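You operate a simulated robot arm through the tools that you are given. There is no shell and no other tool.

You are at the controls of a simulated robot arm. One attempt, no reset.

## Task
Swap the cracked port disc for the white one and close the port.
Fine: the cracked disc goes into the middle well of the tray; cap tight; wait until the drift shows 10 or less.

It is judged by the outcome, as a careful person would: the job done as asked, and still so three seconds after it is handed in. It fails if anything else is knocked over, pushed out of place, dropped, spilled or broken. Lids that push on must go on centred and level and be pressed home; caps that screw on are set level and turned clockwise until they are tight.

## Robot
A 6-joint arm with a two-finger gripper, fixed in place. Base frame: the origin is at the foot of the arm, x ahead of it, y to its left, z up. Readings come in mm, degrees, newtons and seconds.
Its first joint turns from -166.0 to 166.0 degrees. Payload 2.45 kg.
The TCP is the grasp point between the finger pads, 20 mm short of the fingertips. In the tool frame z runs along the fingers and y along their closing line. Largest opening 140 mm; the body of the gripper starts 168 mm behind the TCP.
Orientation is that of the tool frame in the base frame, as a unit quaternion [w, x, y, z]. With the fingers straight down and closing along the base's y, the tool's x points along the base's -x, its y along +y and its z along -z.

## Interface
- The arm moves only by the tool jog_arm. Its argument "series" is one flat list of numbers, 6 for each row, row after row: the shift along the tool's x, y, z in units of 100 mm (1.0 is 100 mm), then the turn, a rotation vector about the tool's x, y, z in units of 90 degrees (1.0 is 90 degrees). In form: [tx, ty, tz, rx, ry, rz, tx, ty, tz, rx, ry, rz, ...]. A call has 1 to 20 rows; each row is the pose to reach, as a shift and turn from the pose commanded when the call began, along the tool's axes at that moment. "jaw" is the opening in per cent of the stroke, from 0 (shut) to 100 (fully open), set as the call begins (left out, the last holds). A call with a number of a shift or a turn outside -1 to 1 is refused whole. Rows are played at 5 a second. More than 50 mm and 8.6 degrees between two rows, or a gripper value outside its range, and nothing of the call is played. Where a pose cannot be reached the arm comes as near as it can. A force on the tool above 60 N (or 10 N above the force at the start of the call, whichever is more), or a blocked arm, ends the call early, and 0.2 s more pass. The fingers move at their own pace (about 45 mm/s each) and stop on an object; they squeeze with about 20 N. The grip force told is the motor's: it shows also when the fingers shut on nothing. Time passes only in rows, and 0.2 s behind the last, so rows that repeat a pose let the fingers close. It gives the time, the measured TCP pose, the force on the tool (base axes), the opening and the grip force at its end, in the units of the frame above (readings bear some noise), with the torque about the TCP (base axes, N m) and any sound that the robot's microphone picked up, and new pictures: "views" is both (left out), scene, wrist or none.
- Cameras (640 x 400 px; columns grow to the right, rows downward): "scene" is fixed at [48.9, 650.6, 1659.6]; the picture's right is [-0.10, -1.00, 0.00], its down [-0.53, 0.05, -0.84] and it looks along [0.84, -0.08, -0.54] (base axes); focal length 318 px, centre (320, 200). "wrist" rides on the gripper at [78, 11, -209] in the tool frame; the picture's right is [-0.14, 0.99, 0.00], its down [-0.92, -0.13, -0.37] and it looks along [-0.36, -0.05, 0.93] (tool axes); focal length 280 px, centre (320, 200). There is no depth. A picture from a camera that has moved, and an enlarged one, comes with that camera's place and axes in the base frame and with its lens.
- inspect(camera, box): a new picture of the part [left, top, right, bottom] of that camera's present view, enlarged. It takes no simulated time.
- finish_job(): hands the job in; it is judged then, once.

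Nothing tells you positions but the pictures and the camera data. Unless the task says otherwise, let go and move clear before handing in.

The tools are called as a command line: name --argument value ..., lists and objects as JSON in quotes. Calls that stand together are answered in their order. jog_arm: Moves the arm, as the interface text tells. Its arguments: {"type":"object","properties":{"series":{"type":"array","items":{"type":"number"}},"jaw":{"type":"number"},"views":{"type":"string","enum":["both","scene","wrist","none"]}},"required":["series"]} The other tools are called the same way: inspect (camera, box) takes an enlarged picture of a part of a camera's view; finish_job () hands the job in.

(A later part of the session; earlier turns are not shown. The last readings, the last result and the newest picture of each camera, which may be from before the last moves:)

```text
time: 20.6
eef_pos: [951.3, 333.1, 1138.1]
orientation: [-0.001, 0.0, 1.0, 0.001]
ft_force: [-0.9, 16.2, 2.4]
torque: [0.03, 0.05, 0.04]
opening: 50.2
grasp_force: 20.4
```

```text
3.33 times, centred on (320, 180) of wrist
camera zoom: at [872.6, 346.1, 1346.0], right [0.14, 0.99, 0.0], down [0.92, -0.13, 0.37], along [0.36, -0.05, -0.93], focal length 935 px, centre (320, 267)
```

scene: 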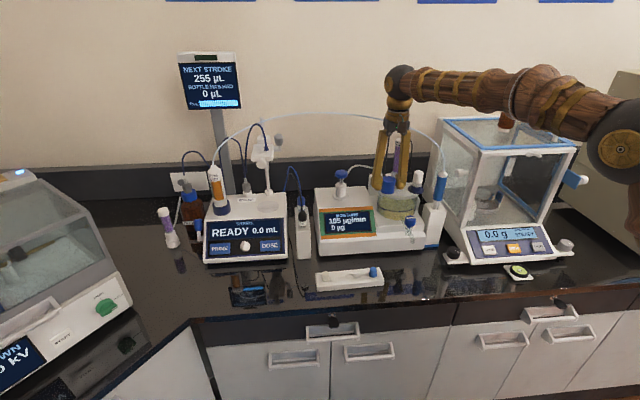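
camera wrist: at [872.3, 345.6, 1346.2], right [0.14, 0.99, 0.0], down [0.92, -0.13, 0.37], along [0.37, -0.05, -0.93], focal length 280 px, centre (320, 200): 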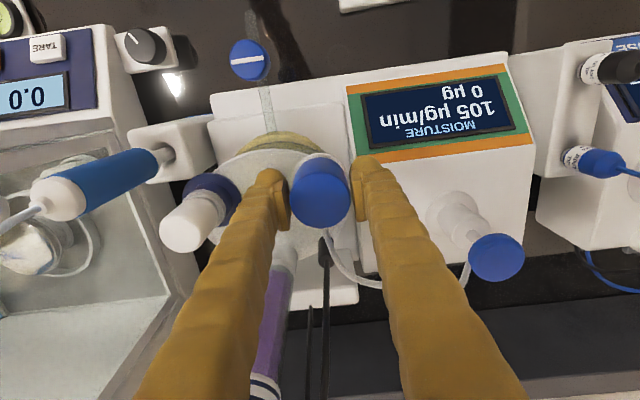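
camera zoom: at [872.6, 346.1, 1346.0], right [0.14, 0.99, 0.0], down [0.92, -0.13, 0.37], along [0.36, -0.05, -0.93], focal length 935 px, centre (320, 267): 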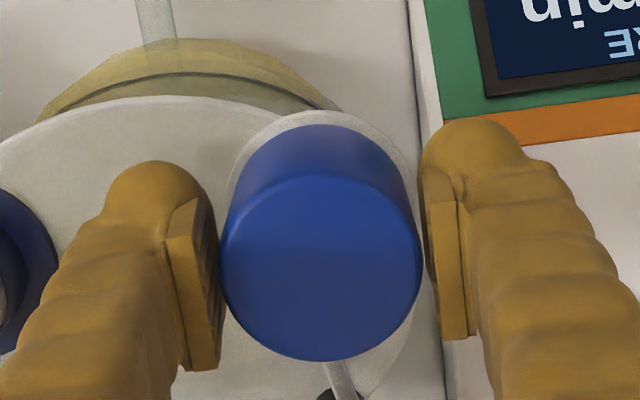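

The cap has risen about 2 mm over roughly 170° of turning, so it's unthreading. I'll continue counterclockwise another quarter turn.

jog_arm --series '[-0.002, 0.003, -0.001, 0, 0, -0.09, -0.002, 0.003, -0.003, 0, 0, -0.18, -0.002, 0.003, -0.004, 0, 0, -0.27, -0.002, 0.003, -0.005, 0, 0, -0.36, -0.002, 0.003, -0.006, 0, 0, -0.45, -0.002, 0.003, -0.008, 0, 0, -0.54, -0.002, 0.003, -0.009, 0, 0, -0.63, -0.002, 0.003, -0.01, 0, 0, -0.72, -0.002, 0.003, -0.011, 0, 0, -0.81, -0.002, 0.003, -0.012, 0, 0, -0.9, -0.002, 0.003, -0.012, 0, 0, -0.98]'

inspect --camera "scene" --box '[310, 150, 430, 240]'

```text
time: 23.0
eef_pos: [950.9, 335.1, 1139.3]
orientation: [0.001, -0.697, 0.718, 0.0]
ft_force: [-34.6, 18.3, -1.6]
torque: [0.05, 0.01, -0.06]
opening: 49.1
grasp_force: 19.7
camera wrist: at [937.6, 258.7, 1347.6], right [-0.99, 0.17, 0.0], down [0.15, 0.92, 0.37], along [0.06, 0.36, -0.93], focal length 280 px, centre (320, 200)
```

scene: 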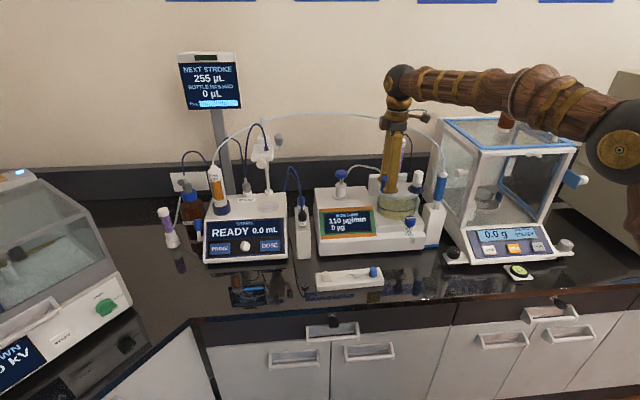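
wrist: 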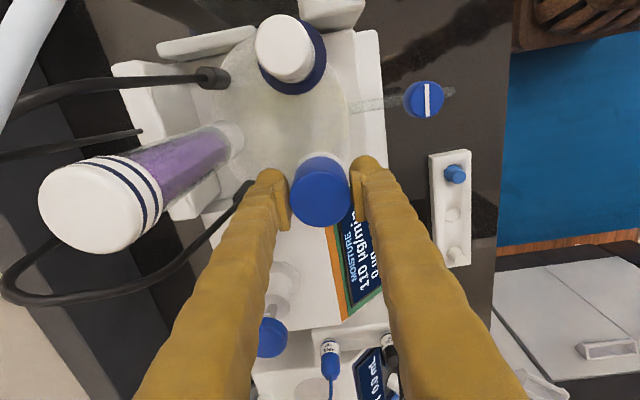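

```text
4.44 times, centred on (370, 195) of scene
camera zoom: at [48.9, 650.6, 1659.6], right [-0.1, -1.0, 0.0], down [-0.53, 0.05, -0.84], along [0.84, -0.08, -0.54], focal length 1416 px, centre (98, 222)
```

zoom: 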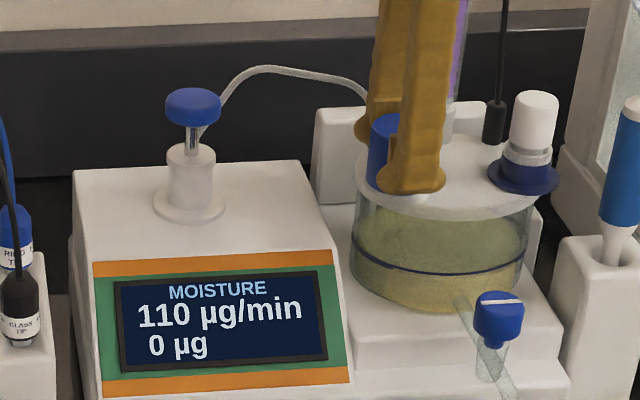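

Side force again shows the true axis near (949.3, 334.5). I'll re-centre there, release, and rotate back for another grip.

jog_arm --series '[-0.002, 0.01, 0, 0, 0, 0, -0.003, 0.019, 0, 0, 0, 0]' --views "none"

jog_arm --series '[0, 0, 0, 0, 0, 0, 0, 0, 0, 0, 0, 0]' --jaw 41 --views "wrist"

inspect --camera "wrist" --box '[180, 120, 400, 260]'

```text
time: 23.6
eef_pos: [950.4, 336.3, 1140.0]
orientation: [0.001, -0.697, 0.717, -0.001]
ft_force: [-7.7, 11.3, -2.3]
torque: [0.08, 0.07, 0.04]
opening: 48.7
grasp_force: 19.7
```

```text
time: 24.2
eef_pos: [948.8, 334.9, 1139.8]
orientation: [0.001, -0.695, 0.719, 0.0]
ft_force: [0.3, 0.4, -0.4]
torque: [0.0, 0.02, 0.01]
opening: 57.3
grasp_force: 0.1
camera wrist: at [936.2, 258.3, 1347.8], right [-0.99, 0.17, 0.0], down [0.16, 0.92, 0.37], along [0.06, 0.36, -0.93], focal length 280 px, centre (320, 200)
```

wrist: 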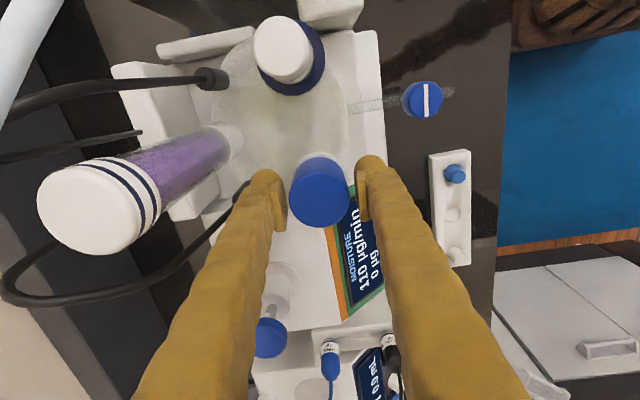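

```text
2.86 times, centred on (290, 190) of wrist
camera zoom: at [936.2, 258.3, 1347.8], right [-0.99, 0.17, 0.0], down [0.16, 0.92, 0.37], along [0.06, 0.36, -0.93], focal length 801 px, centre (406, 229)
```

zoom: 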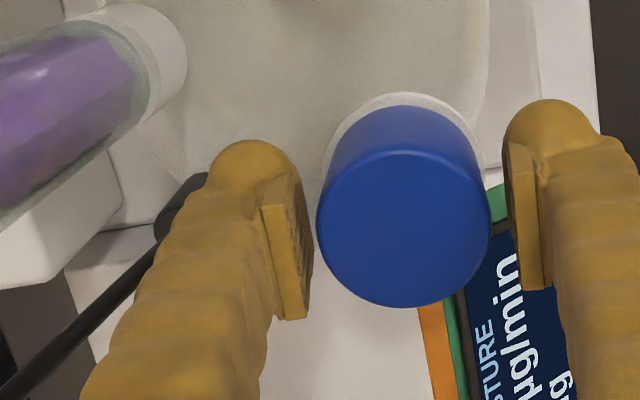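

Released cleanly. I'll rotate the open gripper back clockwise by about 170° and regrip.

jog_arm --series '[0, 0, 0, 0, 0, 0.09, 0, 0, 0, 0, 0, 0.18, 0, 0, 0, 0, 0, 0.27, 0, 0, 0, 0, 0, 0.36, 0, 0, 0, 0, 0, 0.45, 0, 0, 0, 0, 0, 0.54, 0, 0, 0, 0, 0, 0.63, 0, 0, 0, 0, 0, 0.72, 0, 0, 0, 0, 0, 0.81, 0, 0, 0, 0, 0, 0.9, 0, 0, 0, 0, 0, 0.99]' --views "none"

jog_arm --series '[0, 0, 0, 0, 0, 0.09, 0, 0, 0, 0, 0, 0.18, 0, 0, 0, 0, 0, 0.27, 0, 0, 0, 0, 0, 0.36, 0, 0, 0, 0, 0, 0.45, 0, 0, 0, 0, 0, 0.54, 0, 0, 0, 0, 0, 0.63, 0, 0, 0, 0, 0, 0.72, 0, 0, 0, 0, 0, 0.81, 0, 0, 0, 0, 0, 0.9]' --views "none"

jog_arm --series '[0, 0, 0, 0, 0, 0, 0, 0, 0, 0, 0, 0, 0, 0, 0, 0, 0, 0]' --jaw 0 --views "both"

```text
time: 26.6
eef_pos: [950.0, 335.1, 1140.2]
orientation: [0.0, 0.009, 1.0, 0.002]
ft_force: [-0.3, -0.1, 0.2]
torque: [0.0, -0.02, -0.02]
opening: 57.4
grasp_force: 0.0
```

```text
time: 28.8
eef_pos: [950.0, 336.4, 1139.8]
orientation: [0.0, 0.656, 0.755, 0.001]
ft_force: [-1.0, -0.7, 0.1]
torque: [0.0, -0.01, 0.03]
opening: 57.1
grasp_force: 0.0
```

```text
time: 29.6
eef_pos: [949.1, 336.8, 1138.8]
orientation: [0.0, 0.655, 0.755, 0.001]
ft_force: [16.3, 4.4, -0.4]
torque: [0.02, -0.06, 0.01]
opening: 45.3
grasp_force: 20.2
camera wrist: at [949.4, 415.4, 1347.5], right [1.0, 0.0, 0.0], down [0.0, -0.93, 0.37], along [0.0, -0.37, -0.93], focal length 280 px, centre (320, 200)
```

scene: 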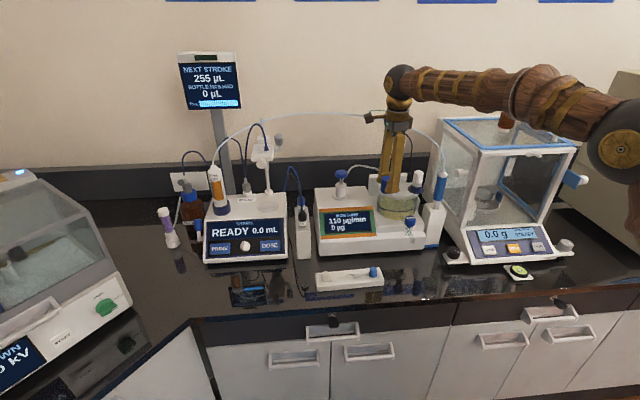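
wrist: 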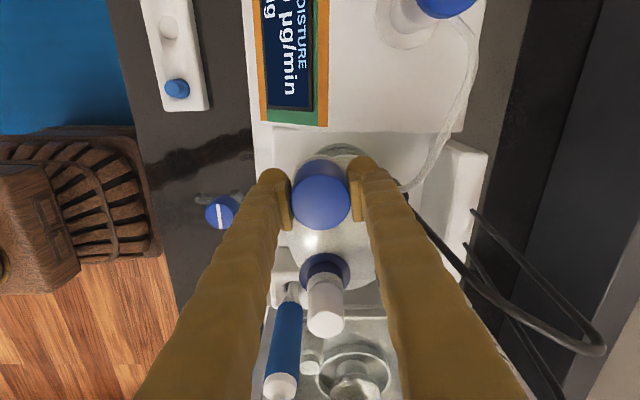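

Now the grip closed fully to 45.3 mm, the true cap diameter, so both pads hold it properly. I'll make a small centring shift and unscrew further.

jog_arm --series '[0, 0.005, 0, 0, 0, 0, 0, 0.005, -0.001, 0, 0, -0.09, 0, 0.005, -0.002, 0, 0, -0.18, 0, 0.005, -0.003, 0, 0, -0.27, 0, 0.005, -0.005, 0, 0, -0.36, 0, 0.005, -0.006, 0, 0, -0.45]' --views "scene"

inspect --camera "scene" --box '[310, 150, 430, 240]'

```text
time: 31.0
eef_pos: [950.1, 336.0, 1139.7]
orientation: [0.0, 0.353, 0.936, 0.002]
ft_force: [-0.4, -0.9, -0.7]
torque: [0.0, -0.03, -0.01]
opening: 45.2
grasp_force: 19.8
```

scene: 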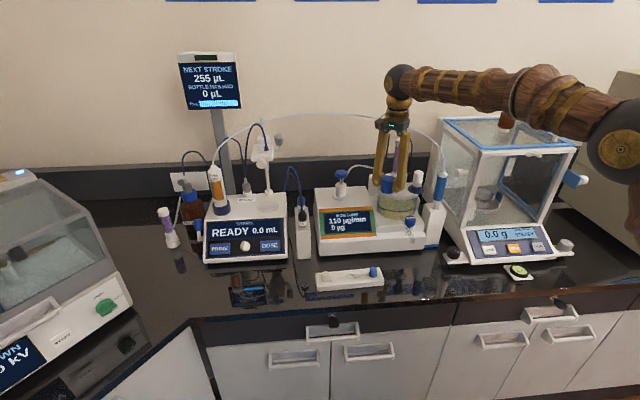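

```text
4.44 times, centred on (370, 195) of scene
camera zoom: at [48.9, 650.6, 1659.6], right [-0.1, -1.0, 0.0], down [-0.53, 0.05, -0.84], along [0.84, -0.08, -0.54], focal length 1416 px, centre (98, 222)
```

zoom: 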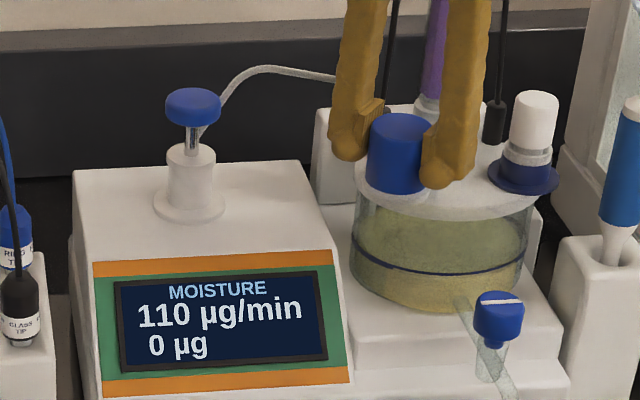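

The side forces vanished, which suggests the cap is now free. I'll lift gently by 15 mm and check whether the cap comes off.

jog_arm --series '[0, 0, -0.03, 0, 0, 0, 0, 0, -0.07, 0, 0, 0, 0, 0, -0.11, 0, 0, 0, 0, 0, -0.15, 0, 0, 0]'

inspect --camera "scene" --box '[365, 150, 429, 210]'

inspect --camera "wrist" --box '[220, 110, 420, 260]'

```text
time: 32.0
eef_pos: [950.9, 335.8, 1155.6]
orientation: [0.001, 0.353, 0.936, 0.001]
ft_force: [0.0, -0.9, -1.2]
torque: [0.0, 0.01, 0.02]
opening: 45.1
grasp_force: 20.2
camera wrist: at [898.6, 396.2, 1363.6], right [0.76, 0.65, 0.0], down [0.61, -0.71, 0.37], along [0.24, -0.28, -0.93], focal length 280 px, centre (320, 200)
```

scene: 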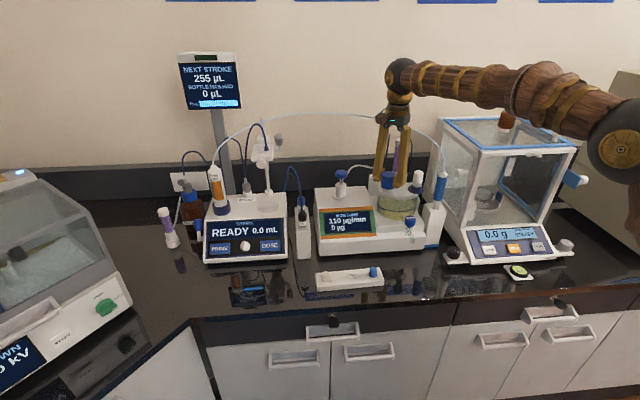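
wrist: 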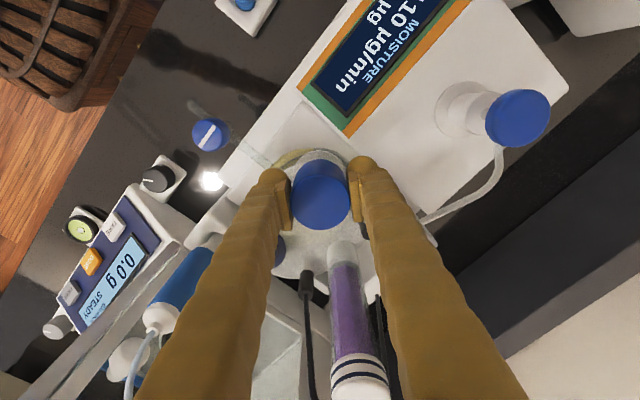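

```text
6.67 times, centred on (397, 180) of scene
camera zoom: at [48.9, 650.6, 1659.6], right [-0.1, -1.0, 0.0], down [-0.53, 0.05, -0.84], along [0.84, -0.08, -0.54], focal length 2123 px, centre (-193, 333)
```

zoom: 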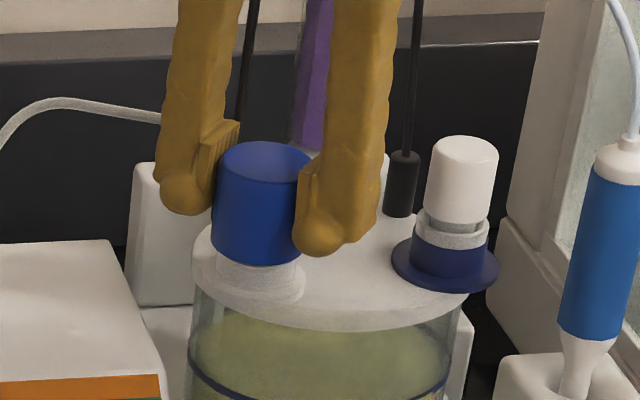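

```text
2.67 times, centred on (320, 185) of wrist
camera zoom: at [898.6, 396.2, 1363.6], right [0.76, 0.65, 0.0], down [0.61, -0.71, 0.37], along [0.24, -0.28, -0.93], focal length 748 px, centre (320, 240)
```

zoom: 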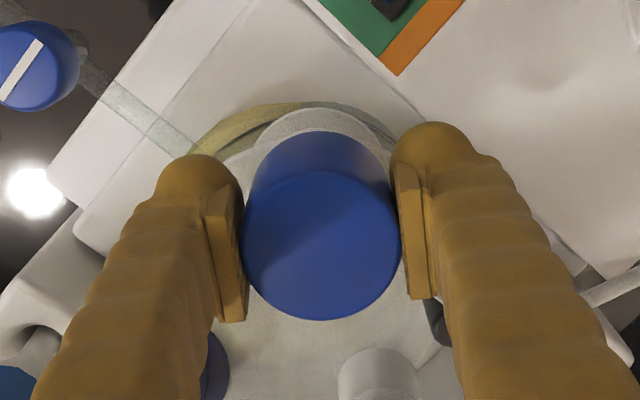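

The cap is off and firmly held, exposing the white neck. I'll lift higher while turning the tool square again, then look at the port.

jog_arm --series '[0, 0, -0.15, 0, 0, 0, 0, 0, -0.3, 0, 0, -0.07, 0, 0, -0.42, 0, 0, -0.15, 0, 0, -0.54, 0, 0, -0.23, 0, 0, -0.62, 0, 0, -0.31, 0, 0, -0.68, 0, 0, -0.39, 0, 0, -0.7, 0, 0, -0.459]'

inspect --camera "scene" --box '[365, 130, 429, 210]'

```text
time: 33.6
eef_pos: [949.3, 335.3, 1224.3]
orientation: [0.001, 0.0, 1.0, 0.001]
ft_force: [0.7, -0.3, -0.6]
torque: [0.05, 0.01, 0.0]
opening: 45.2
grasp_force: 20.0
camera wrist: at [871.8, 347.1, 1433.0], right [0.14, 0.99, 0.0], down [0.92, -0.13, 0.37], along [0.37, -0.05, -0.93], focal length 280 px, centre (320, 200)
```

scene: 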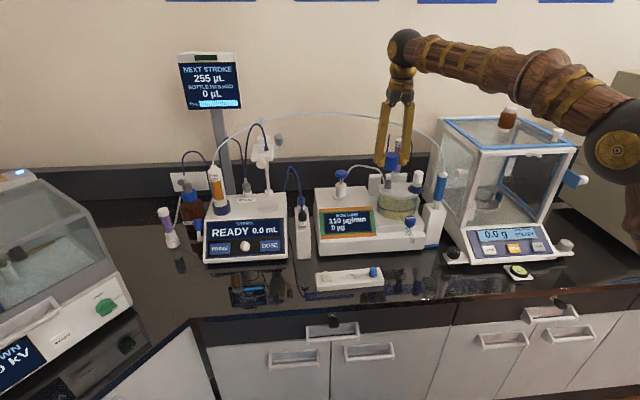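
wrist: 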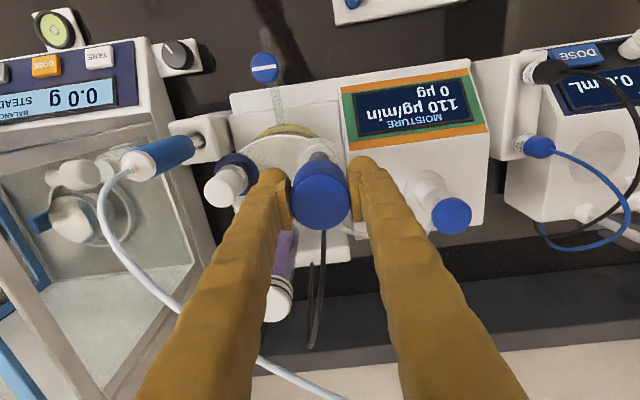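

```text
5.00 times, centred on (397, 170) of scene
camera zoom: at [48.9, 650.6, 1659.6], right [-0.1, -1.0, 0.0], down [-0.53, 0.05, -0.84], along [0.84, -0.08, -0.54], focal length 1592 px, centre (-65, 350)
```

zoom: 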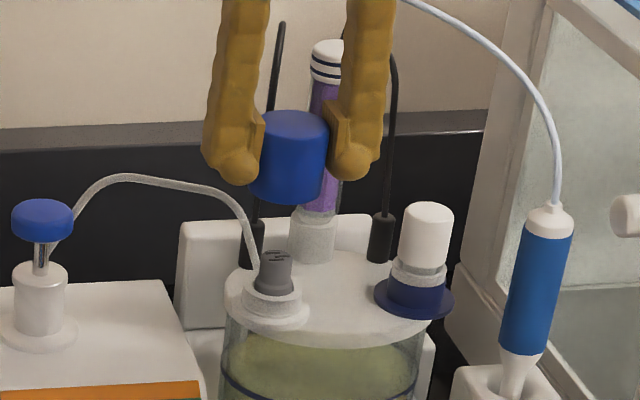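

The port neck is open, and a gray plug with a dark crack mark, the cracked disc, stands in it. I'll carry the cap to the clear bench spot around (740, 300) and set it down upright.

jog_arm --series '[0.25, -0.04, 0, 0, 0, 0, 0.5, -0.08, 0, 0, 0, 0, 0.75, -0.12, 0, 0, 0, 0, 1.0, -0.16, 0, 0, 0, 0]' --views "none"

jog_arm --series '[0.25, -0.04, 0.15, 0, 0, 0, 0.5, -0.08, 0.35, 0, 0, 0, 0.75, -0.12, 0.6, 0, 0, 0, 1.0, -0.16, 0.9, 0, 0, 0]'

```text
time: 34.6
eef_pos: [851.5, 320.4, 1225.9]
orientation: [0.0, 0.001, 1.0, 0.0]
ft_force: [-0.4, 0.4, -0.6]
torque: [0.01, 0.01, -0.04]
opening: 45.3
grasp_force: 19.9
```

```text
time: 35.6
eef_pos: [750.2, 304.5, 1134.9]
orientation: [0.0, 0.0, 1.0, 0.001]
ft_force: [-0.2, 0.3, -0.2]
torque: [0.01, -0.01, 0.01]
opening: 45.6
grasp_force: 20.3
camera wrist: at [673.1, 316.1, 1343.0], right [0.14, 0.99, 0.0], down [0.92, -0.13, 0.37], along [0.37, -0.05, -0.93], focal length 280 px, centre (320, 200)
```

scene: 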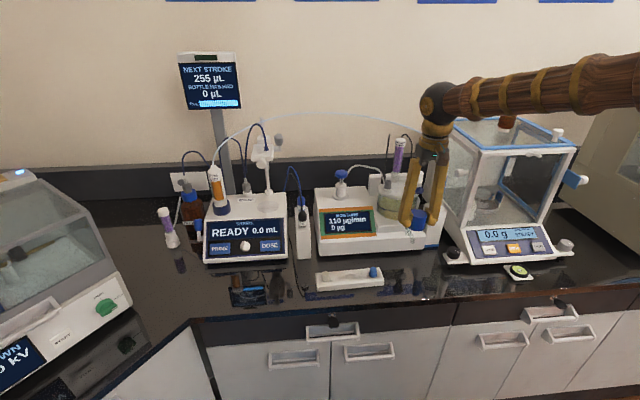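
wrist: 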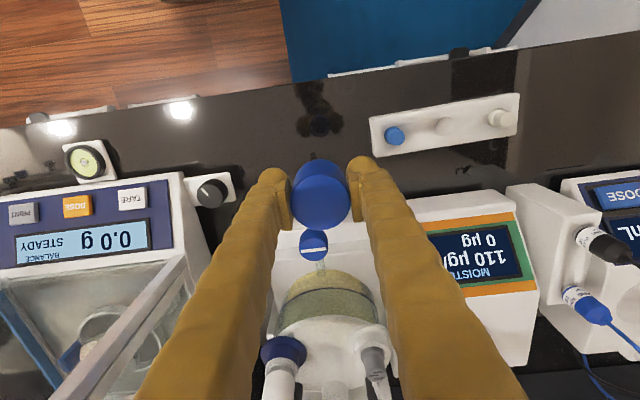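

I'm over the bench just in front of the cell, with clearance to the stopcock (about x 833). I'll shift to about (738, 300) and descend.

jog_arm --series '[0.06, -0.015, 0.3, 0, 0, 0, 0.12, -0.03, 0.6, 0, 0, 0, 0.12, -0.03, 0.95, 0, 0, 0]' --views "none"

jog_arm --series '[0, 0, 0.3, 0, 0, 0, 0, 0, 0.6, 0, 0, 0, 0, 0, 0.9, 0, 0, 0]'

inspect --camera "scene" --box '[360, 220, 460, 300]'

```text
time: 36.4
eef_pos: [739.6, 301.7, 1038.0]
orientation: [0.001, 0.0, 1.0, 0.001]
ft_force: [-0.1, 0.1, 0.0]
torque: [-0.04, 0.0, -0.03]
opening: 45.2
grasp_force: 19.6
```

```text
time: 37.2
eef_pos: [738.4, 304.5, 948.5]
orientation: [0.001, 0.0, 1.0, 0.0]
ft_force: [0.4, 0.5, -0.1]
torque: [0.04, 0.02, -0.05]
opening: 45.4
grasp_force: 19.7
camera wrist: at [659.5, 313.8, 1156.8], right [0.14, 0.99, 0.0], down [0.92, -0.13, 0.37], along [0.37, -0.05, -0.93], focal length 280 px, centre (320, 200)
```

scene: 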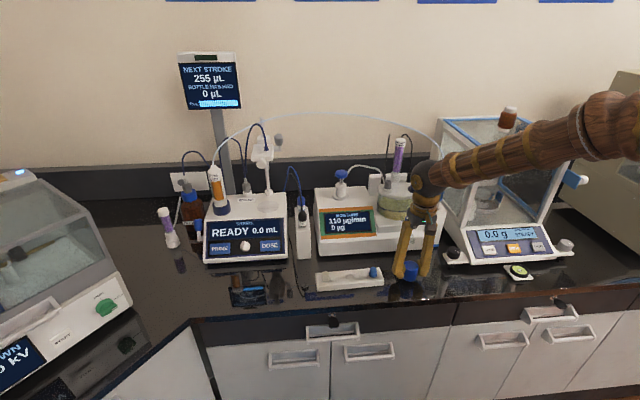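
wrist: 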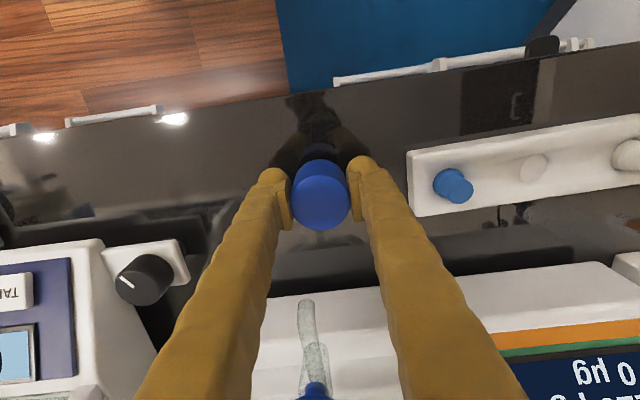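

```text
5.00 times, centred on (410, 260) of scene
camera zoom: at [48.9, 650.6, 1659.6], right [-0.1, -1.0, 0.0], down [-0.53, 0.05, -0.84], along [0.84, -0.08, -0.54], focal length 1592 px, centre (-130, -100)
```

zoom: 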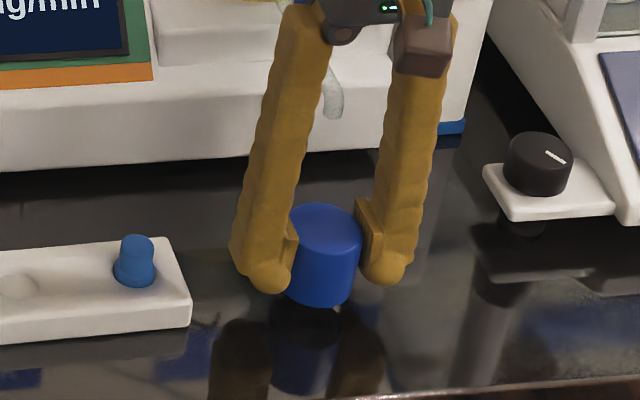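

The cap hovers just above the bench, judging from its reflection. I'll lower it slowly in small steps and watch the vertical force.

jog_arm --series '[0, 0, 0.05, 0, 0, 0, 0, 0, 0.1, 0, 0, 0, 0, 0, 0.13, 0, 0, 0]' --views "none"

jog_arm --series '[0, 0, 0.015, 0, 0, 0, 0, 0, 0.03, 0, 0, 0]' --views "none"

inspect --camera "scene" --box '[380, 240, 440, 290]'

```text
time: 38.0
eef_pos: [737.0, 302.1, 936.5]
orientation: [0.001, 0.001, 1.0, 0.001]
ft_force: [-0.1, -0.2, -0.5]
torque: [0.0, 0.0, -0.01]
opening: 45.4
grasp_force: 20.0
```

```text
time: 38.6
eef_pos: [735.9, 301.5, 934.4]
orientation: [0.001, 0.001, 1.0, 0.0]
ft_force: [-0.4, 0.7, -0.2]
torque: [0.01, 0.02, 0.0]
opening: 45.1
grasp_force: 20.1
```

```text
8.00 times, centred on (410, 265) of scene
camera zoom: at [48.9, 650.6, 1659.6], right [-0.1, -1.0, 0.0], down [-0.53, 0.05, -0.84], along [0.84, -0.08, -0.54], focal length 2548 px, centre (-400, -320)
```

zoom: 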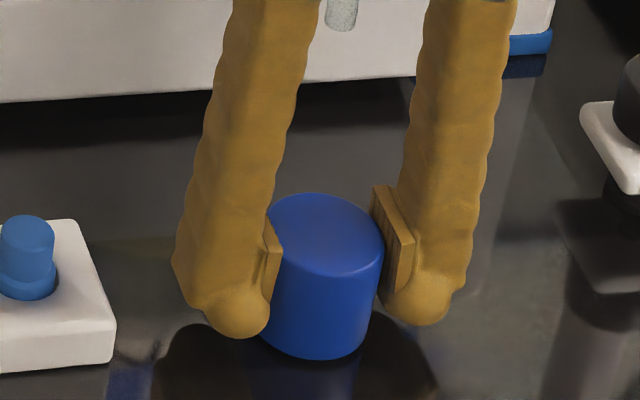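

Still no contact; the cap is nearly at its reflection. I'll continue with 1 mm steps.

jog_arm --series '[0, 0, 0.01, 0, 0, 0, 0, 0, 0.02, 0, 0, 0]' --views "none"

jog_arm --series '[0, 0, 0.01, 0, 0, 0]' --views "none"

inspect --camera "scene" --box '[380, 240, 440, 290]'

```text
time: 39.2
eef_pos: [737.4, 301.8, 933.4]
orientation: [0.0, 0.001, 1.0, 0.001]
ft_force: [0.3, -0.3, 0.2]
torque: [0.02, -0.03, 0.02]
opening: 45.1
grasp_force: 20.6
```

```text
time: 39.6
eef_pos: [738.6, 301.6, 930.5]
orientation: [0.0, 0.001, 1.0, 0.001]
ft_force: [-0.5, -0.6, -0.2]
torque: [0.02, -0.03, 0.02]
opening: 45.4
grasp_force: 20.5
```

```text
8.00 times, centred on (410, 265) of scene
camera zoom: at [48.9, 650.6, 1659.6], right [-0.1, -1.0, 0.0], down [-0.53, 0.05, -0.84], along [0.84, -0.08, -0.54], focal length 2548 px, centre (-400, -320)
```

zoom: 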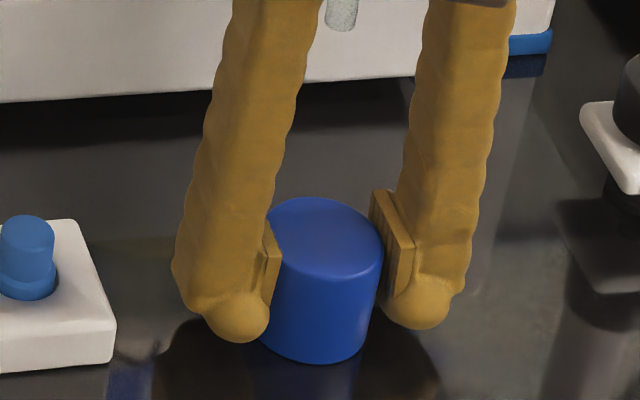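

Still no contact at about 931. I'll continue down millimetre by millimetre.

jog_arm --series '[0, 0, 0.01, 0, 0, 0]' --views "none"

jog_arm --series '[0, 0, 0.01, 0, 0, 0]' --views "none"

jog_arm --series '[0, 0, 0.01, 0, 0, 0]' --views "none"

inspect --camera "scene" --box '[380, 240, 440, 290]'

```text
time: 40.0
eef_pos: [737.2, 301.5, 932.2]
orientation: [0.001, 0.001, 1.0, 0.001]
ft_force: [0.0, -3.1, 3.6]
torque: [-0.11, 0.06, 0.03]
opening: 45.2
grasp_force: 20.1
```

```text
time: 40.4
eef_pos: [738.3, 301.7, 932.1]
orientation: [0.0, 0.001, 1.0, 0.001]
ft_force: [-5.3, -2.7, 19.7]
torque: [-0.06, 0.16, 0.01]
opening: 45.3
grasp_force: 19.9
```

```text
time: 40.8
eef_pos: [738.3, 301.5, 929.9]
orientation: [0.001, 0.001, 1.0, 0.0]
ft_force: [-0.5, 1.6, 21.9]
torque: [0.0, -0.04, -0.01]
opening: 45.3
grasp_force: 20.2
```

```text
8.00 times, centred on (410, 265) of scene
camera zoom: at [48.9, 650.6, 1659.6], right [-0.1, -1.0, 0.0], down [-0.53, 0.05, -0.84], along [0.84, -0.08, -0.54], focal length 2548 px, centre (-400, -320)
```

zoom: 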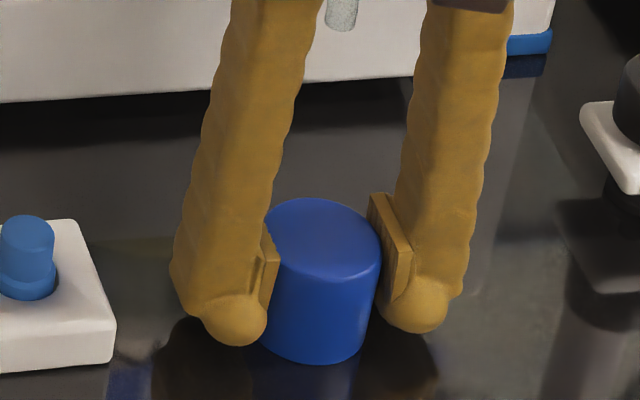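

The cap now rests on the bench with firm contact. I'll open the jaw and rise straight up clear of it.

jog_arm --series '[0, 0, -0.01, 0, 0, 0, 0, 0, -0.01, 0, 0, 0, 0, 0, -0.01, 0, 0, 0]' --jaw 47 --views "none"

jog_arm --series '[0, 0, -0.15, 0, 0, 0, 0, 0, -0.4, 0, 0, 0, 0, 0, -0.7, 0, 0, 0, 0, 0, -1.0, 0, 0, 0]'

inspect --camera "scene" --box '[360, 220, 460, 300]'

```text
time: 41.6
eef_pos: [737.5, 301.3, 929.5]
orientation: [0.0, 0.0, 1.0, 0.0]
ft_force: [-0.3, 0.2, -0.6]
torque: [0.05, 0.0, 0.01]
opening: 65.8
grasp_force: 0.1
```

```text
time: 42.6
eef_pos: [740.0, 300.9, 1029.4]
orientation: [0.0, 0.001, 1.0, 0.001]
ft_force: [0.0, 0.5, -0.7]
torque: [0.03, 0.0, -0.03]
opening: 65.7
grasp_force: 0.1
camera wrist: at [661.6, 313.4, 1236.9], right [0.14, 0.99, 0.0], down [0.92, -0.13, 0.37], along [0.36, -0.05, -0.93], focal length 280 px, centre (320, 200)
```

scene: 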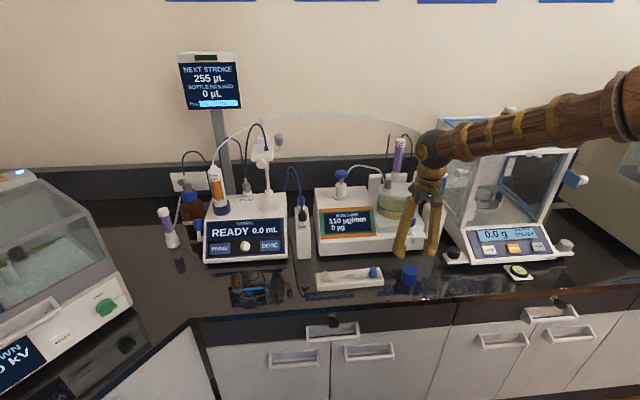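
wrist: 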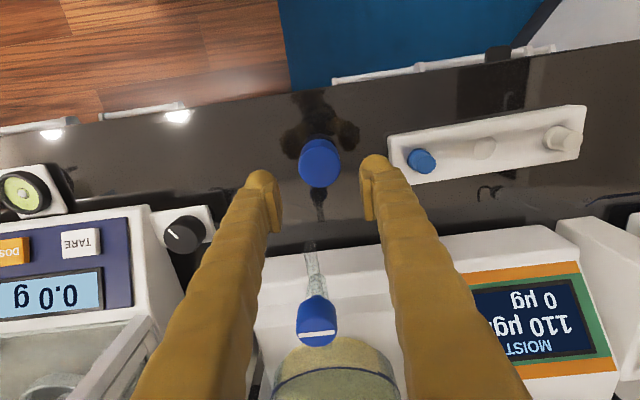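

```text
5.00 times, centred on (410, 260) of scene
camera zoom: at [48.9, 650.6, 1659.6], right [-0.1, -1.0, 0.0], down [-0.53, 0.05, -0.84], along [0.84, -0.08, -0.54], focal length 1592 px, centre (-130, -100)
```

zoom: 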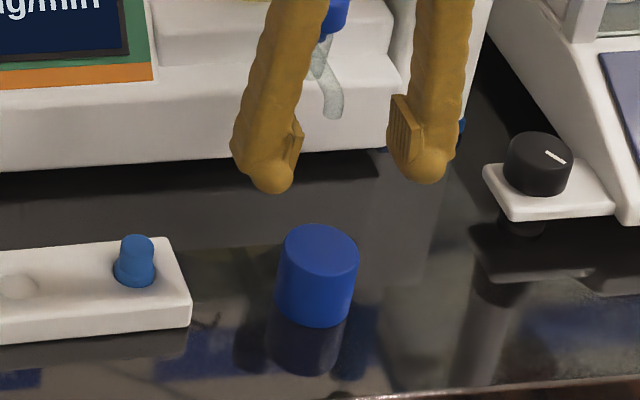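

The cap stands upright on the bench. I'll go back up and over to the open port with the jaw narrowed to about 40 mm for the disc.

jog_arm --series '[0, 0, -0.35, 0, 0, 0, 0, 0, -0.7, 0, 0, 0, 0, 0, -1.0, 0, 0, 0]' --jaw 29 --views "none"

jog_arm --series '[-0.2, 0.03, -0.35, 0, 0, 0, -0.5, 0.08, -0.7, 0, 0, 0, -0.8, 0.13, -0.95, 0, 0, 0, -1.0, 0.16, -0.95, 0, 0, 0]' --views "none"

jog_arm --series '[-0.35, 0.05, 0, 0, 0, 0, -0.7, 0.11, 0, 0, 0, 0, -1.0, 0.16, 0, 0, 0, 0]'

inspect --camera "scene" --box '[365, 160, 429, 200]'

inspect --camera "wrist" --box '[260, 110, 380, 190]'

```text
time: 43.4
eef_pos: [738.2, 301.2, 1127.0]
orientation: [0.0, 0.0, 1.0, 0.002]
ft_force: [0.2, -0.4, 0.0]
torque: [-0.02, 0.0, -0.01]
opening: 40.5
grasp_force: 0.0
```

```text
time: 44.4
eef_pos: [838.2, 317.7, 1224.7]
orientation: [0.001, 0.001, 1.0, 0.001]
ft_force: [-0.5, -0.2, 0.8]
torque: [0.0, -0.04, 0.0]
opening: 40.8
grasp_force: 0.1
```

```text
time: 45.2
eef_pos: [937.9, 332.7, 1227.1]
orientation: [0.001, 0.001, 1.0, 0.001]
ft_force: [-1.1, -0.1, 0.6]
torque: [0.02, -0.07, -0.01]
opening: 40.5
grasp_force: 0.1
camera wrist: at [859.4, 344.1, 1434.0], right [0.14, 0.99, 0.0], down [0.92, -0.13, 0.37], along [0.37, -0.05, -0.93], focal length 280 px, centre (320, 200)
```

scene: 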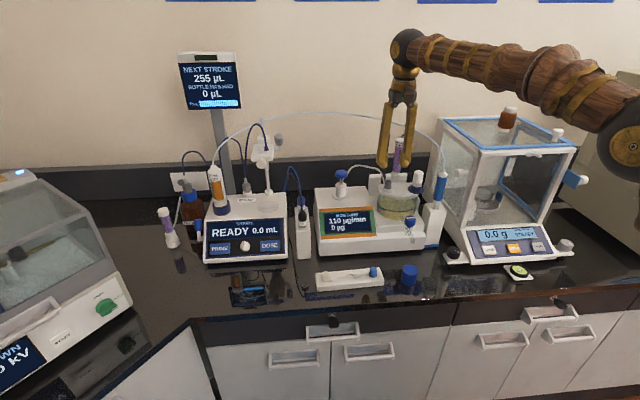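
wrist: 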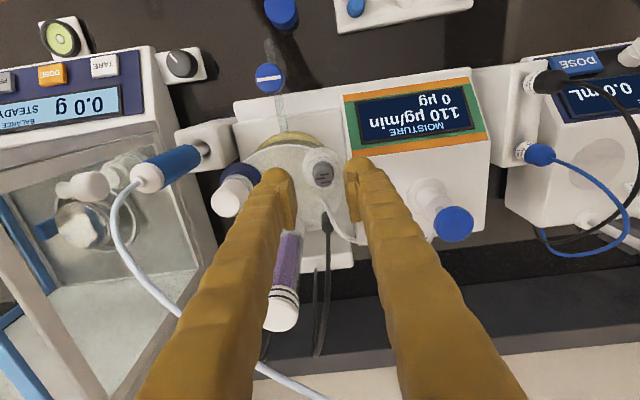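

```text
10.00 times, centred on (397, 180) of scene
camera zoom: at [48.9, 650.6, 1659.6], right [-0.1, -1.0, 0.0], down [-0.53, 0.05, -0.84], along [0.84, -0.08, -0.54], focal length 3185 px, centre (-450, 400)
```

zoom: 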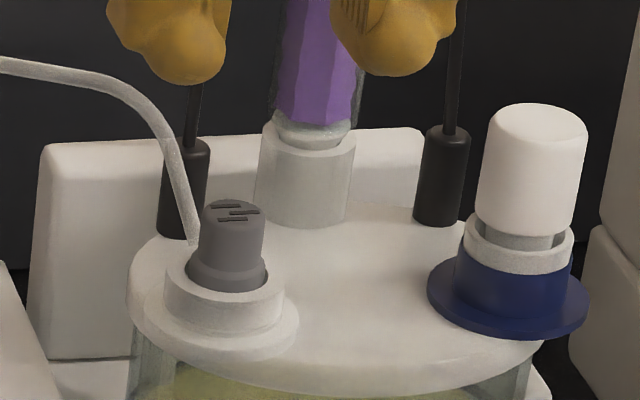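

```text
5.00 times, centred on (320, 150) of wrist
camera zoom: at [859.4, 344.1, 1434.0], right [0.14, 0.99, 0.0], down [0.92, -0.13, 0.37], along [0.37, -0.05, -0.93], focal length 1402 px, centre (320, 450)
```

zoom: 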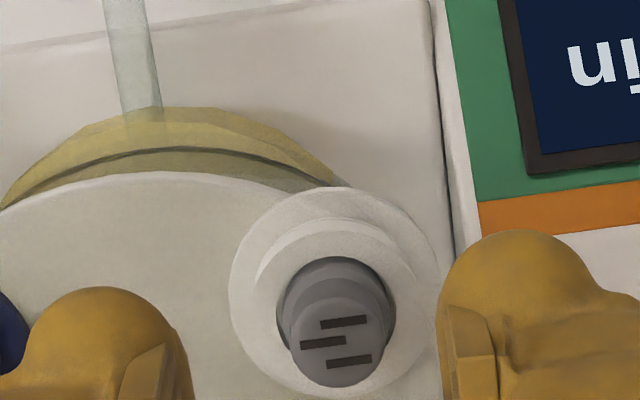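

The cracked gray disc has dark crack marks and stands in the neck, with its top at about (949, 334, 1145) and a knob about 20 mm wide. I'll move over it and descend partway to verify centring.

jog_arm --series '[-0.06, 0.01, 0.1, 0, 0, 0, -0.115, 0.018, 0.25, 0, 0, 0, -0.115, 0.018, 0.45, 0, 0, 0, -0.115, 0.018, 0.6, 0, 0, 0]'

inspect --camera "scene" --box '[365, 160, 429, 200]'

inspect --camera "wrist" --box '[260, 130, 380, 210]'

```text
time: 46.2
eef_pos: [950.0, 334.8, 1164.8]
orientation: [0.0, 0.001, 1.0, 0.001]
ft_force: [0.8, -0.3, 0.0]
torque: [-0.01, -0.03, 0.0]
opening: 40.6
grasp_force: 0.1
camera wrist: at [871.4, 346.6, 1372.4], right [0.14, 0.99, 0.0], down [0.92, -0.13, 0.37], along [0.37, -0.05, -0.93], focal length 280 px, centre (320, 200)
```

scene: 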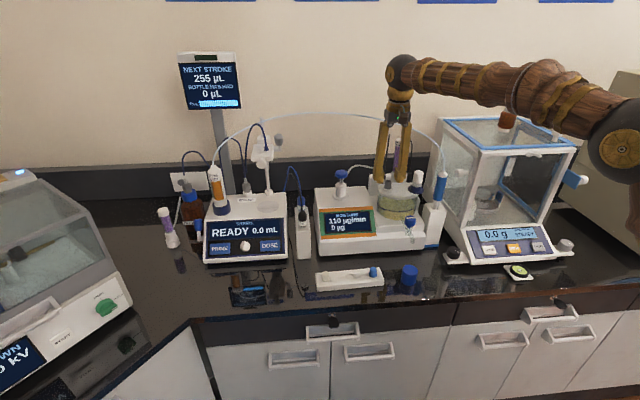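
wrist: 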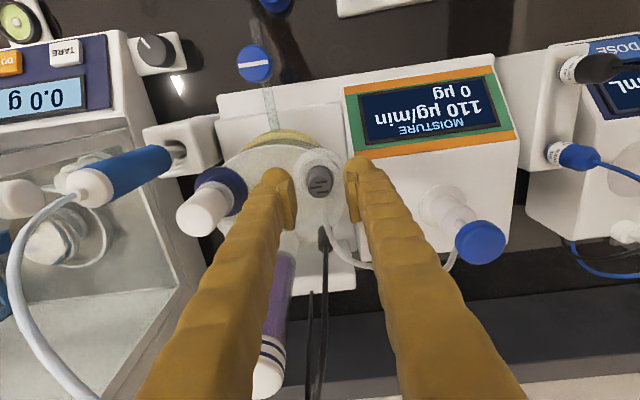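

```text
10.00 times, centred on (397, 180) of scene
camera zoom: at [48.9, 650.6, 1659.6], right [-0.1, -1.0, 0.0], down [-0.53, 0.05, -0.84], along [0.84, -0.08, -0.54], focal length 3185 px, centre (-450, 400)
```

zoom: 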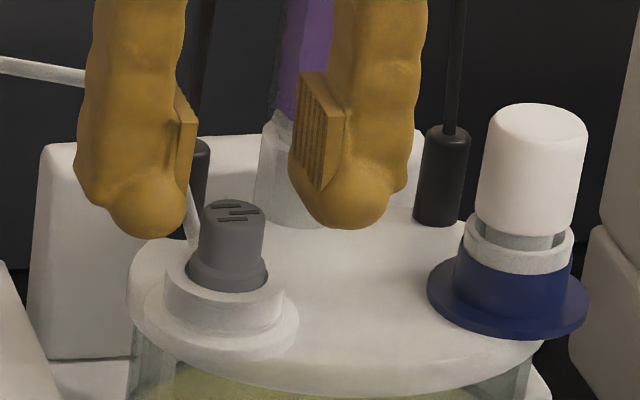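

```text
5.00 times, centred on (320, 170) of wrist
camera zoom: at [871.4, 346.6, 1372.4], right [0.14, 0.99, 0.0], down [0.92, -0.13, 0.37], along [0.37, -0.05, -0.93], focal length 1402 px, centre (320, 350)
```

zoom: 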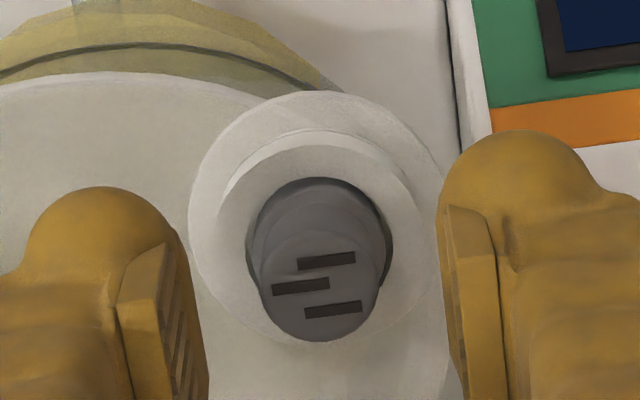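

The disc is centred between the pads within about 1 mm. I'll descend so the pads surround the knob, staying above the neck rim, and then close.

jog_arm --series '[0.008, 0.004, 0.06, 0, 0, 0, 0.008, 0.004, 0.12, 0, 0, 0, 0.008, 0.004, 0.18, 0, 0, 0, 0.008, 0.004, 0.22, 0, 0, 0]'

inspect --camera "scene" --box '[365, 160, 429, 200]'

```text
time: 47.2
eef_pos: [948.1, 336.0, 1142.4]
orientation: [0.001, 0.001, 1.0, 0.002]
ft_force: [-0.8, 0.0, 1.2]
torque: [-0.03, 0.04, -0.02]
opening: 40.7
grasp_force: 0.1
camera wrist: at [870.3, 347.3, 1350.8], right [0.14, 0.99, 0.0], down [0.92, -0.13, 0.37], along [0.37, -0.05, -0.93], focal length 280 px, centre (320, 200)
```

scene: 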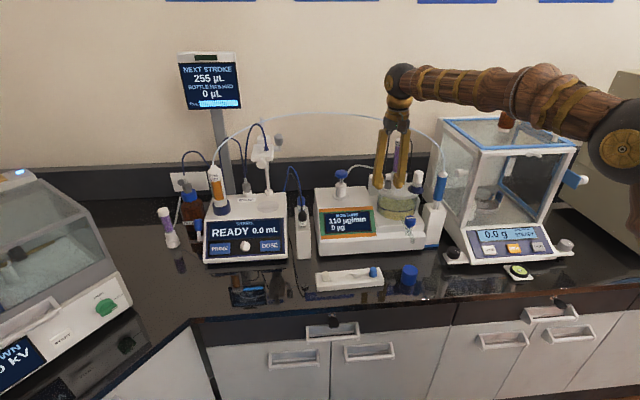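
wrist: 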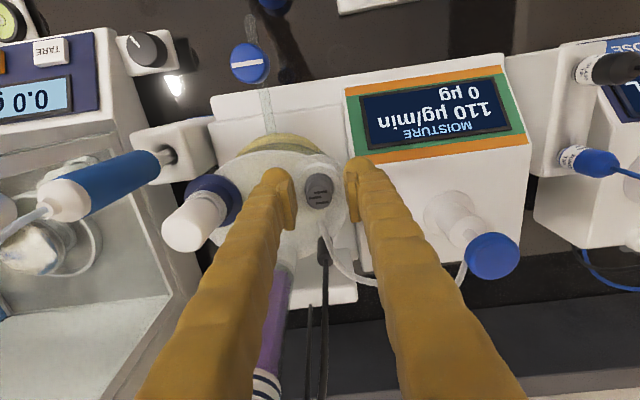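

```text
10.00 times, centred on (397, 180) of scene
camera zoom: at [48.9, 650.6, 1659.6], right [-0.1, -1.0, 0.0], down [-0.53, 0.05, -0.84], along [0.84, -0.08, -0.54], focal length 3185 px, centre (-450, 400)
```

zoom: 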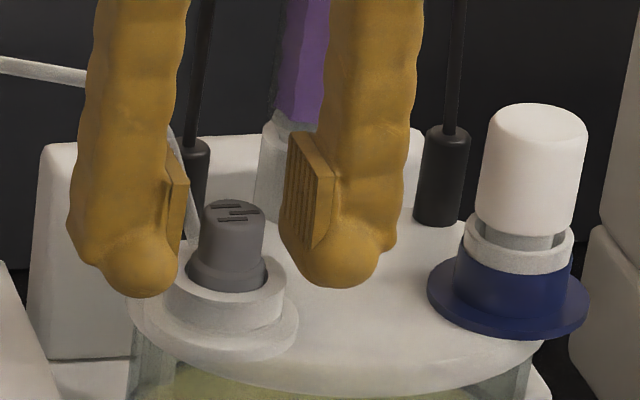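

The fingertips are just above the neck rim. I'll raise 1 mm for margin and close on the knob.

jog_arm --series '[0, 0, -0.01, 0, 0, 0, 0, 0, -0.01, 0, 0, 0, 0, 0, -0.01, 0, 0, 0, 0, 0, -0.01, 0, 0, 0]' --jaw 0

inspect --camera "scene" --box '[365, 160, 429, 200]'

inspect --camera "wrist" --box '[260, 150, 380, 230]'

```text
time: 48.2
eef_pos: [949.8, 335.6, 1143.4]
orientation: [-0.001, 0.001, 1.0, 0.001]
ft_force: [-0.6, -0.7, 0.7]
torque: [0.04, 0.03, 0.01]
opening: 18.4
grasp_force: 19.8
camera wrist: at [869.9, 347.2, 1351.7], right [0.14, 0.99, 0.0], down [0.92, -0.13, 0.37], along [0.37, -0.05, -0.93], focal length 280 px, centre (320, 200)
```

scene: 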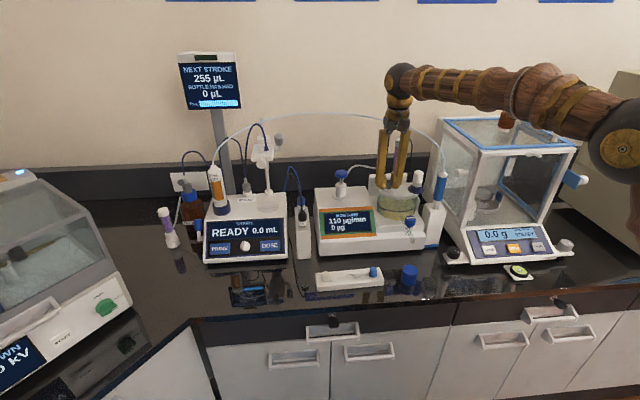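
wrist: 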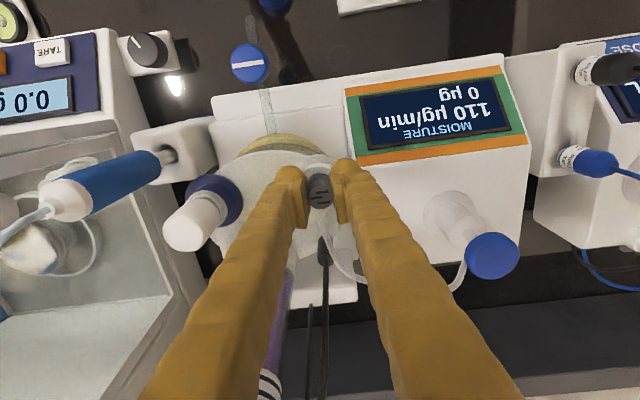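

```text
10.00 times, centred on (397, 180) of scene
camera zoom: at [48.9, 650.6, 1659.6], right [-0.1, -1.0, 0.0], down [-0.53, 0.05, -0.84], along [0.84, -0.08, -0.54], focal length 3185 px, centre (-450, 400)
```

zoom: 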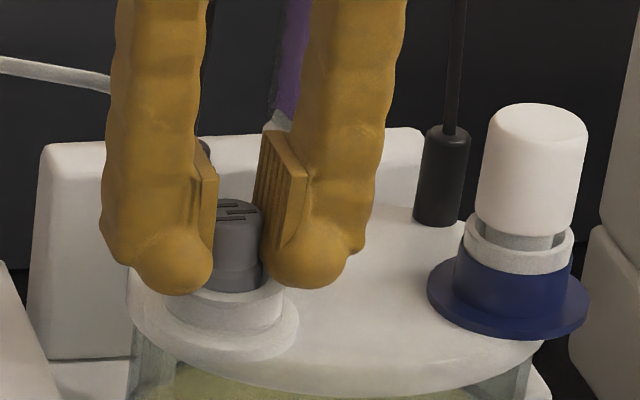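

```text
5.00 times, centred on (320, 190) of wrist
camera zoom: at [869.9, 347.2, 1351.7], right [0.14, 0.99, 0.0], down [0.92, -0.13, 0.37], along [0.37, -0.05, -0.93], focal length 1402 px, centre (320, 250)
```

zoom: 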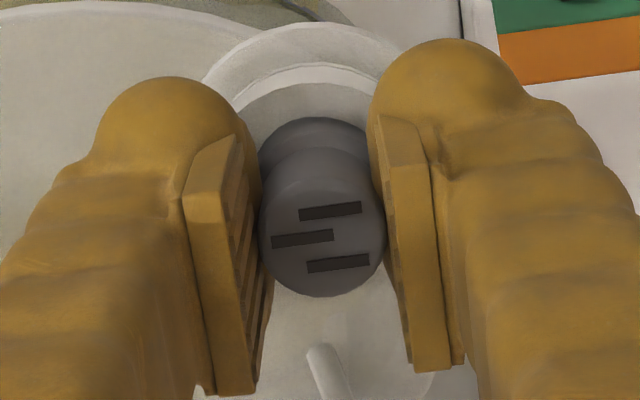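

The disc knob is gripped at 18.4 mm with no side force. I'll pull it straight up slowly.

jog_arm --series '[0, 0, -0.03, 0, 0, 0, 0, 0, -0.07, 0, 0, 0, 0, 0, -0.12, 0, 0, 0, 0, 0, -0.18, 0, 0, 0, 0, 0, -0.25, 0, 0, 0, 0, 0, -0.35, 0, 0, 0, 0, 0, -0.45, 0, 0, 0]'

inspect --camera "scene" --box '[365, 140, 429, 200]'

inspect --camera "wrist" --box '[260, 110, 380, 230]'

```text
time: 49.8
eef_pos: [949.0, 332.5, 1189.8]
orientation: [0.0, 0.001, 1.0, 0.0]
ft_force: [0.0, 0.2, -0.9]
torque: [0.02, 0.02, 0.03]
opening: 18.0
grasp_force: 20.5
camera wrist: at [869.9, 345.6, 1396.8], right [0.14, 0.99, 0.0], down [0.92, -0.13, 0.37], along [0.37, -0.05, -0.93], focal length 280 px, centre (320, 200)
```

scene: 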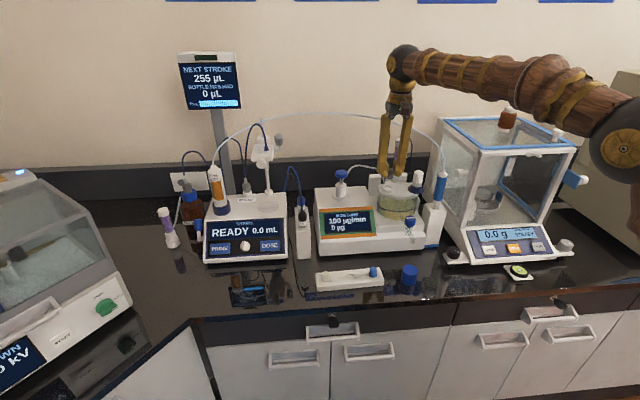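
wrist: 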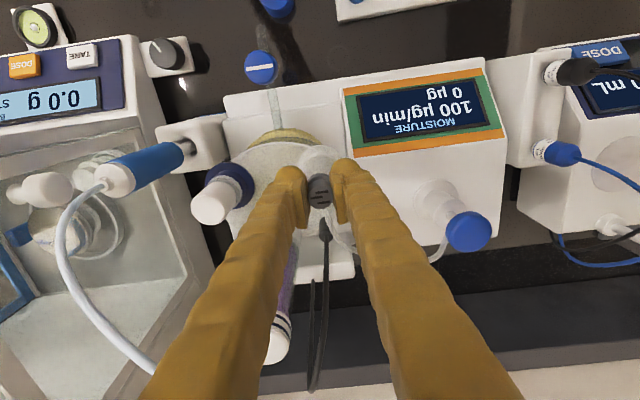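

```text
6.67 times, centred on (397, 170) of scene
camera zoom: at [48.9, 650.6, 1659.6], right [-0.1, -1.0, 0.0], down [-0.53, 0.05, -0.84], along [0.84, -0.08, -0.54], focal length 2123 px, centre (-193, 400)
```

zoom: 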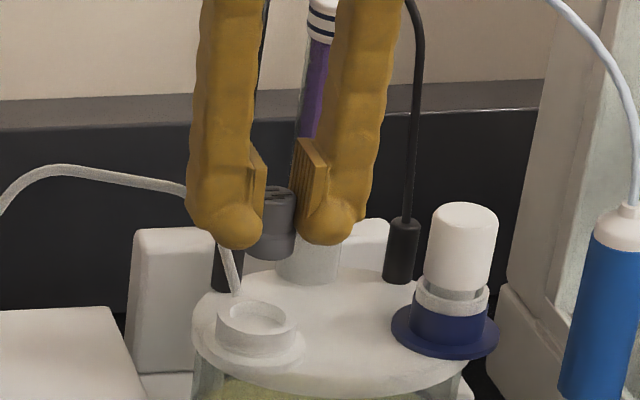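

```text
3.33 times, centred on (320, 170) of wrist
camera zoom: at [869.9, 345.6, 1396.8], right [0.14, 0.99, 0.0], down [0.92, -0.13, 0.37], along [0.37, -0.05, -0.93], focal length 935 px, centre (320, 300)
```

zoom: 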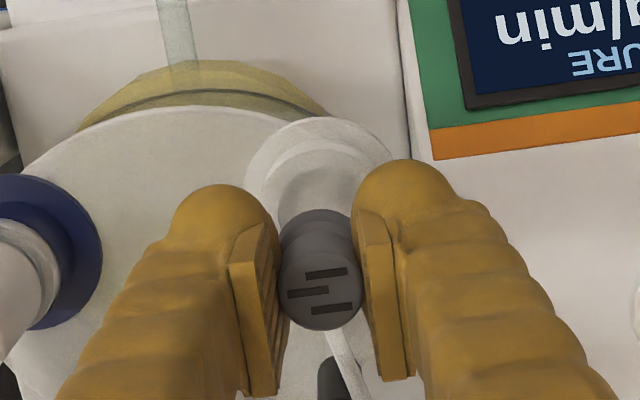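

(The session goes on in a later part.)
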